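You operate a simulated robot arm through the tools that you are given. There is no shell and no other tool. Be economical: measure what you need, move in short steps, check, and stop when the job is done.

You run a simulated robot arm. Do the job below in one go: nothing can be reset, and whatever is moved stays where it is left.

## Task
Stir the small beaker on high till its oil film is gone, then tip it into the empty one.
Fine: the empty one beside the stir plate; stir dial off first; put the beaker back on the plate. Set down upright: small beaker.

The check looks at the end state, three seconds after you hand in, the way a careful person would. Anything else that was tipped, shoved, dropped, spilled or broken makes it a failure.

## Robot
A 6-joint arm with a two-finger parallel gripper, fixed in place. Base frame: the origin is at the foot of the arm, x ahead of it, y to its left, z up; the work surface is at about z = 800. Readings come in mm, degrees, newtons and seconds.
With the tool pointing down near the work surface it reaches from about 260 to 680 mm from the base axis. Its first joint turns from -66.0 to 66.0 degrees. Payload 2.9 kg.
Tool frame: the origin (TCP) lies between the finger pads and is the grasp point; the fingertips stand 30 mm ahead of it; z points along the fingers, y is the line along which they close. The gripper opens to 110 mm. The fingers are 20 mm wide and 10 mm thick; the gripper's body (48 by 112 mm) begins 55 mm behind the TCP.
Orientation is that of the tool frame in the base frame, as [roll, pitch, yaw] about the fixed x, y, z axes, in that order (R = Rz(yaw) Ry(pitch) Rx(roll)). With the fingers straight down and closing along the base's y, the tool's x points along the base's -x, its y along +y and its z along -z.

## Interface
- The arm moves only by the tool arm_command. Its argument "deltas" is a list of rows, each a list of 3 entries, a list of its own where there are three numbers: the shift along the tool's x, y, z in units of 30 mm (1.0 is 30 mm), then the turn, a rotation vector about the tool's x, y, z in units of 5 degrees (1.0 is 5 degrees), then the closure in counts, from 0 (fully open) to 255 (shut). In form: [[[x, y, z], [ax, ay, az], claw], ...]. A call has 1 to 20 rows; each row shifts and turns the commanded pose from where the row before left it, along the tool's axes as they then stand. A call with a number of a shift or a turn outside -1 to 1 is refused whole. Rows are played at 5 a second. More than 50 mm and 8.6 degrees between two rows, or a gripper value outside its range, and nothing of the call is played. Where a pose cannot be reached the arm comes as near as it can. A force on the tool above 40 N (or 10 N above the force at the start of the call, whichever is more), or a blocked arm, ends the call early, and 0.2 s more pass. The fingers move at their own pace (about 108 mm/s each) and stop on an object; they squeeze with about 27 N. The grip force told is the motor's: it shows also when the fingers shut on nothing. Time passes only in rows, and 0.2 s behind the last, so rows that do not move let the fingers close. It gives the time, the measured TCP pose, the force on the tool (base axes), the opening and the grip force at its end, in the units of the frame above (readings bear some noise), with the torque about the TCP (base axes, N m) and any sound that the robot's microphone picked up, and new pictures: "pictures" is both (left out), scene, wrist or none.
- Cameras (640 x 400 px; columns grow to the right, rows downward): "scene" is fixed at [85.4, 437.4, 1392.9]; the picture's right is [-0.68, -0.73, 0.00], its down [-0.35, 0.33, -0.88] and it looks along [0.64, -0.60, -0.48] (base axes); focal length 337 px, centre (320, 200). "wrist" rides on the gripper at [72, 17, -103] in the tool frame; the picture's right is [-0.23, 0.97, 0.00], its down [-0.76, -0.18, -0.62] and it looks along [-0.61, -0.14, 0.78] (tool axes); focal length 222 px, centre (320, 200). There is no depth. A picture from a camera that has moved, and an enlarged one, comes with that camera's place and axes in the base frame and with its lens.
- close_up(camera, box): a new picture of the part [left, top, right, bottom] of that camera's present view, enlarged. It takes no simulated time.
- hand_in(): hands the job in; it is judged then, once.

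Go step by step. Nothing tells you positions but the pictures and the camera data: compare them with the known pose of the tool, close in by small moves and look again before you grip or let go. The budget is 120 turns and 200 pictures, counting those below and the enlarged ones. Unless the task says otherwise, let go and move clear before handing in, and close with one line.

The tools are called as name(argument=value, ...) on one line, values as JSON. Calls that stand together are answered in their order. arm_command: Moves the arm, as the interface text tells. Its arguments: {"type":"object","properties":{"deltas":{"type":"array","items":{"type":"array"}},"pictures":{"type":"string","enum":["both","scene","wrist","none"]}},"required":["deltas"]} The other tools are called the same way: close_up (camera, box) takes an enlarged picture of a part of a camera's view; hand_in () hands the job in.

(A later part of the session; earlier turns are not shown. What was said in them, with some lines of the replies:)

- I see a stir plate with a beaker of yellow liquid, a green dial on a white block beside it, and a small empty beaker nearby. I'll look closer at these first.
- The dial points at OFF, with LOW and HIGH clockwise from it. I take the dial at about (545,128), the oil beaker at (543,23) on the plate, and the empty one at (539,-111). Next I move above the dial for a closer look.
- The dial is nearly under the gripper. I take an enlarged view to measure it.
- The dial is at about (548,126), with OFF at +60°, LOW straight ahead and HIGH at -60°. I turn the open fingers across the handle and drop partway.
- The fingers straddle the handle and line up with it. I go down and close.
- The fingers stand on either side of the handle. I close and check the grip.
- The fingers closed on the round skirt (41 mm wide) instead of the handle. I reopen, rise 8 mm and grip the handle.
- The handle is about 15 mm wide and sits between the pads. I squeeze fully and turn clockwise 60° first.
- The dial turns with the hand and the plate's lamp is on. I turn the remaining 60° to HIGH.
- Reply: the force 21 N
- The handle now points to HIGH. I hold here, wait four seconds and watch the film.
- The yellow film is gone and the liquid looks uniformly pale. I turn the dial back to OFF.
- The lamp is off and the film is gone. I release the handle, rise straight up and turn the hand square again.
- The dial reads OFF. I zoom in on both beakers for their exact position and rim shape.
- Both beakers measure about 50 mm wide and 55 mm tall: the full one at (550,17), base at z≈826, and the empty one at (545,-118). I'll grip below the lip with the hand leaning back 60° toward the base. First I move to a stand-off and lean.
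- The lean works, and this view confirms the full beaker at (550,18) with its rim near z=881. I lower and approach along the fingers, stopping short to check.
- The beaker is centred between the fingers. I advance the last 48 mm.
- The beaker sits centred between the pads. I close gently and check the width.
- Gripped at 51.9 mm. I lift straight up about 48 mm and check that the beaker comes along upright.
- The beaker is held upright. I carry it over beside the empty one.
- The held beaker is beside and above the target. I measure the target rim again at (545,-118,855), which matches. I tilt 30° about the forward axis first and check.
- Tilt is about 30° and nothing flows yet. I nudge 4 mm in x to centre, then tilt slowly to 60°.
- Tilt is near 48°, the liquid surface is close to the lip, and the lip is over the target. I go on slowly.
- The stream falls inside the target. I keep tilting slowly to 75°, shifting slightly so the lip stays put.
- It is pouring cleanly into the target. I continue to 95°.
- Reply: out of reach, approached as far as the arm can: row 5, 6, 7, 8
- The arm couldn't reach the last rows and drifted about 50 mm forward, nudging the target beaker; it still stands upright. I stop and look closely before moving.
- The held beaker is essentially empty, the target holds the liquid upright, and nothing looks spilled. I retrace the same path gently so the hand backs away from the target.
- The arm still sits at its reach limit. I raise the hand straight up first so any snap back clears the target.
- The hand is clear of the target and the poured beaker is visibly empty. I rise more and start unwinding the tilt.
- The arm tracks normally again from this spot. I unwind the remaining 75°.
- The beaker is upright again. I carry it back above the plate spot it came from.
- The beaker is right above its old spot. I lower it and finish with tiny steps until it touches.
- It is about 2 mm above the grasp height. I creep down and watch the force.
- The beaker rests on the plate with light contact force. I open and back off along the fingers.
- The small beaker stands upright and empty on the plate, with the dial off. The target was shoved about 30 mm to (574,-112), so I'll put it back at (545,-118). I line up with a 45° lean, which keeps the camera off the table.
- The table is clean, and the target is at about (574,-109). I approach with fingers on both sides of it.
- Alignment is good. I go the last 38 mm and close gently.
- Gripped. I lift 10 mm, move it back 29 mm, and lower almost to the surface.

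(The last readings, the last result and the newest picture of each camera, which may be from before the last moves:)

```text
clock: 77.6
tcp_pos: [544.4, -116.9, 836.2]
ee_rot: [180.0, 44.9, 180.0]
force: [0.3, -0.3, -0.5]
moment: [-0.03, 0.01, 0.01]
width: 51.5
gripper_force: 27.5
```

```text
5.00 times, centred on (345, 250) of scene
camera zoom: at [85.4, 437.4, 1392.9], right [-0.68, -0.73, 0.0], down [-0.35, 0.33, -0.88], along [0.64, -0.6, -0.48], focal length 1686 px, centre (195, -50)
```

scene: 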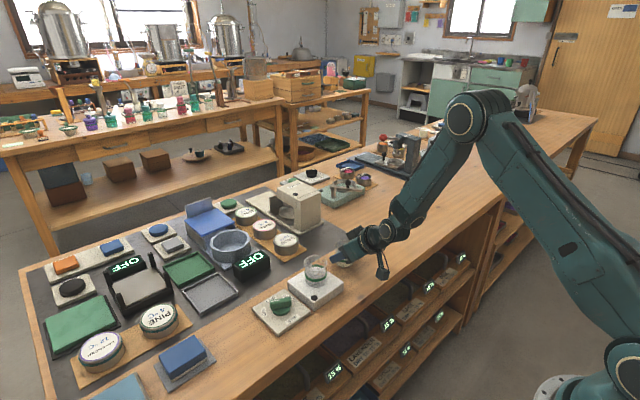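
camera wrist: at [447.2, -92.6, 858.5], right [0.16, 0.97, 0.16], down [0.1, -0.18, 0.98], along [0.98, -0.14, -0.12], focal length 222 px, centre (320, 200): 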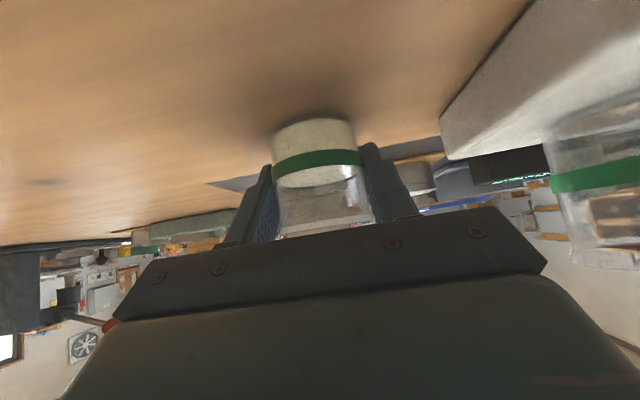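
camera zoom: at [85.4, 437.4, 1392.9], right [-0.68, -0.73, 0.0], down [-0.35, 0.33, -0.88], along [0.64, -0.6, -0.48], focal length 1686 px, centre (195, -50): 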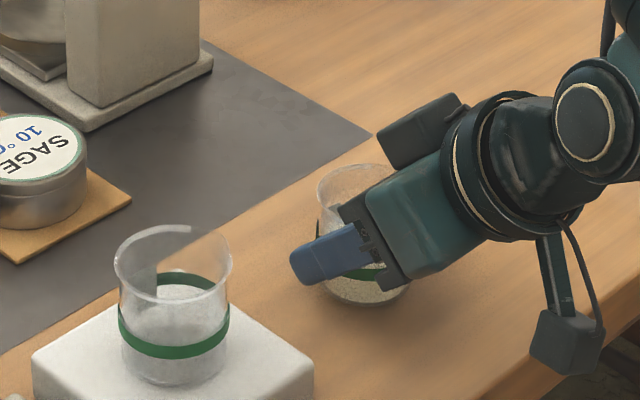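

It is back at its old spot and nearly touching. I creep down until I feel contact.

arm_command(deltas=[[[0.02, 0, 0.02], [0, 0, 0], 255], [[0, 0, 0], [0, 0, 0], 255]], pictures="none")

arm_command(deltas=[[[0.015, 0, 0.015], [0, 0, 0], 255], [[0, 0, 0], [0, 0, 0], 255]], pictures="none")

```text
clock: 78.2
tcp_pos: [543.9, -116.8, 835.9]
ee_rot: [-180.0, 45.2, 180.0]
force: [-2.2, 0.8, 4.8]
moment: [-0.13, 0.08, -0.04]
width: 51.7
gripper_force: 27.0
```

```text
clock: 78.8
tcp_pos: [543.6, -117.3, 836.9]
ee_rot: [-179.9, 45.2, 180.0]
force: [-1.2, 0.1, 10.5]
moment: [-0.25, 0.06, -0.05]
width: 51.9
gripper_force: 26.8
```

Contact is clear. I ease the pressure off, open, and back away well clear.

arm_command(deltas=[[[-0.02, 0, -0.02], [0, 0, 0], 255], [[0, 0, 0], [0, 0, 0], 125], [[0, 0, 0], [0, 0, 0], 100], [[0, 0, 0], [0, 0, 0], 70], [[0, 0, 0], [0, 0, 0], 60], [[0, 0, -0.3], [0, 0, 0], 60], [[0, 0, -0.6], [0, 0, 0], 60], [[0, 0, -0.8], [0, 0, 0], 60], [[0, 0, -0.8], [0, 0, 0], 60], [[0, 0, -0.8], [0, 0, 0], 60], [[0, 0, -0.8], [0, 0, 0], 60], [[0, 0, -0.8], [0, 0, 0], 60], [[0, 0, 0], [0, 0, 0], 60]])

close_up(camera="scene", box=[240, 210, 400, 340])

close_up(camera="scene", box=[290, 230, 370, 310])

```text
clock: 81.6
tcp_pos: [438.4, -117.3, 940.3]
ee_rot: [-179.9, 45.0, -179.9]
force: [-0.4, -0.5, -1.0]
moment: [0.01, -0.01, 0.0]
width: 84.1
gripper_force: 0.1
camera wrist: at [314.8, -101.1, 962.9], right [0.16, 0.97, 0.16], down [0.1, -0.18, 0.98], along [0.98, -0.14, -0.12], focal length 222 px, centre (320, 200)
```

scene: 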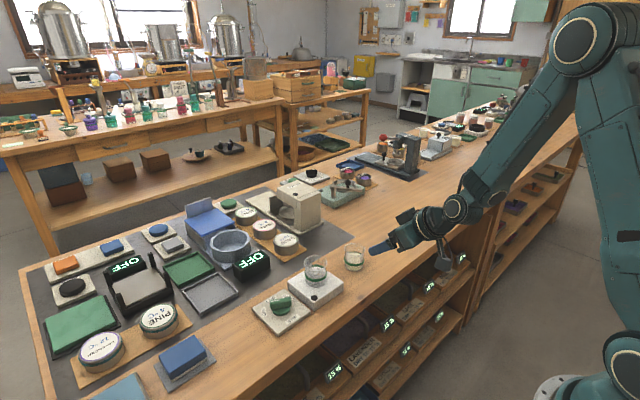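
wrist: 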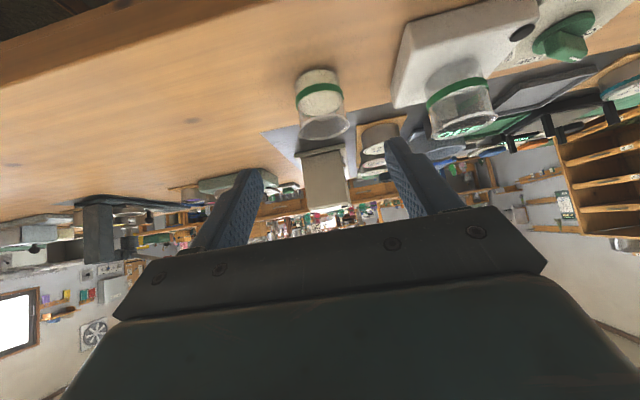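

```text
3.08 times, centred on (320, 275) of scene
camera zoom: at [85.4, 437.4, 1392.9], right [-0.68, -0.73, 0.0], down [-0.35, 0.33, -0.88], along [0.64, -0.6, -0.48], focal length 1038 px, centre (320, -31)
```

zoom: 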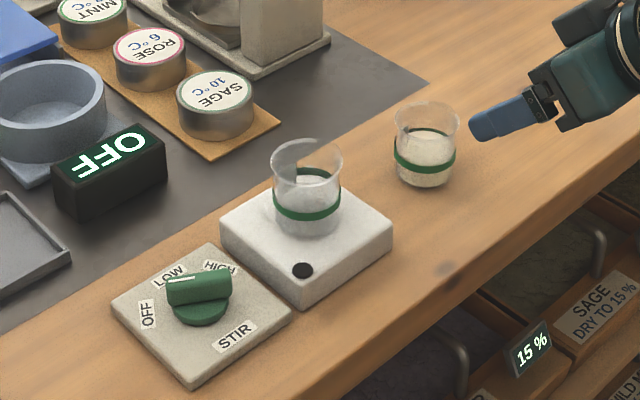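

```text
5.00 times, centred on (330, 270) of scene
camera zoom: at [85.4, 437.4, 1392.9], right [-0.68, -0.73, 0.0], down [-0.35, 0.33, -0.88], along [0.64, -0.6, -0.48], focal length 1686 px, centre (270, -150)
```

zoom: 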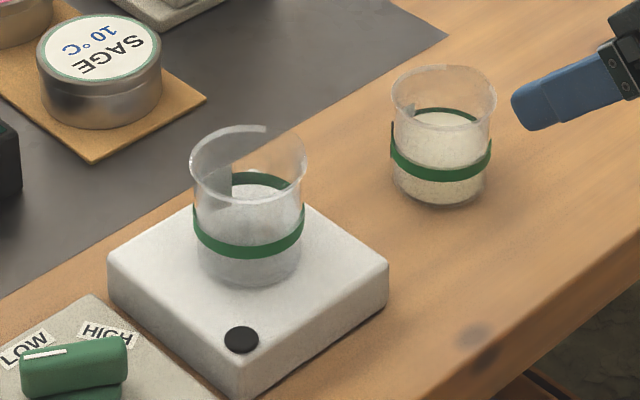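

Everything is in place: the dial is off, the empty small beaker stands upright on the plate, the liquid is in the other beaker at its original spot, the bench is dry, and the arm is clear. I hand in.

hand_in()

```text
The job is handed in.
```

I stirred the small beaker on HIGH until the oil film was gone, turned the dial off, poured it into the other beaker and set it back upright on the plate. During the pour the arm hit its reach limit and pushed the receiving beaker about 30 mm. I put that beaker back where it stood, and saw no spill.
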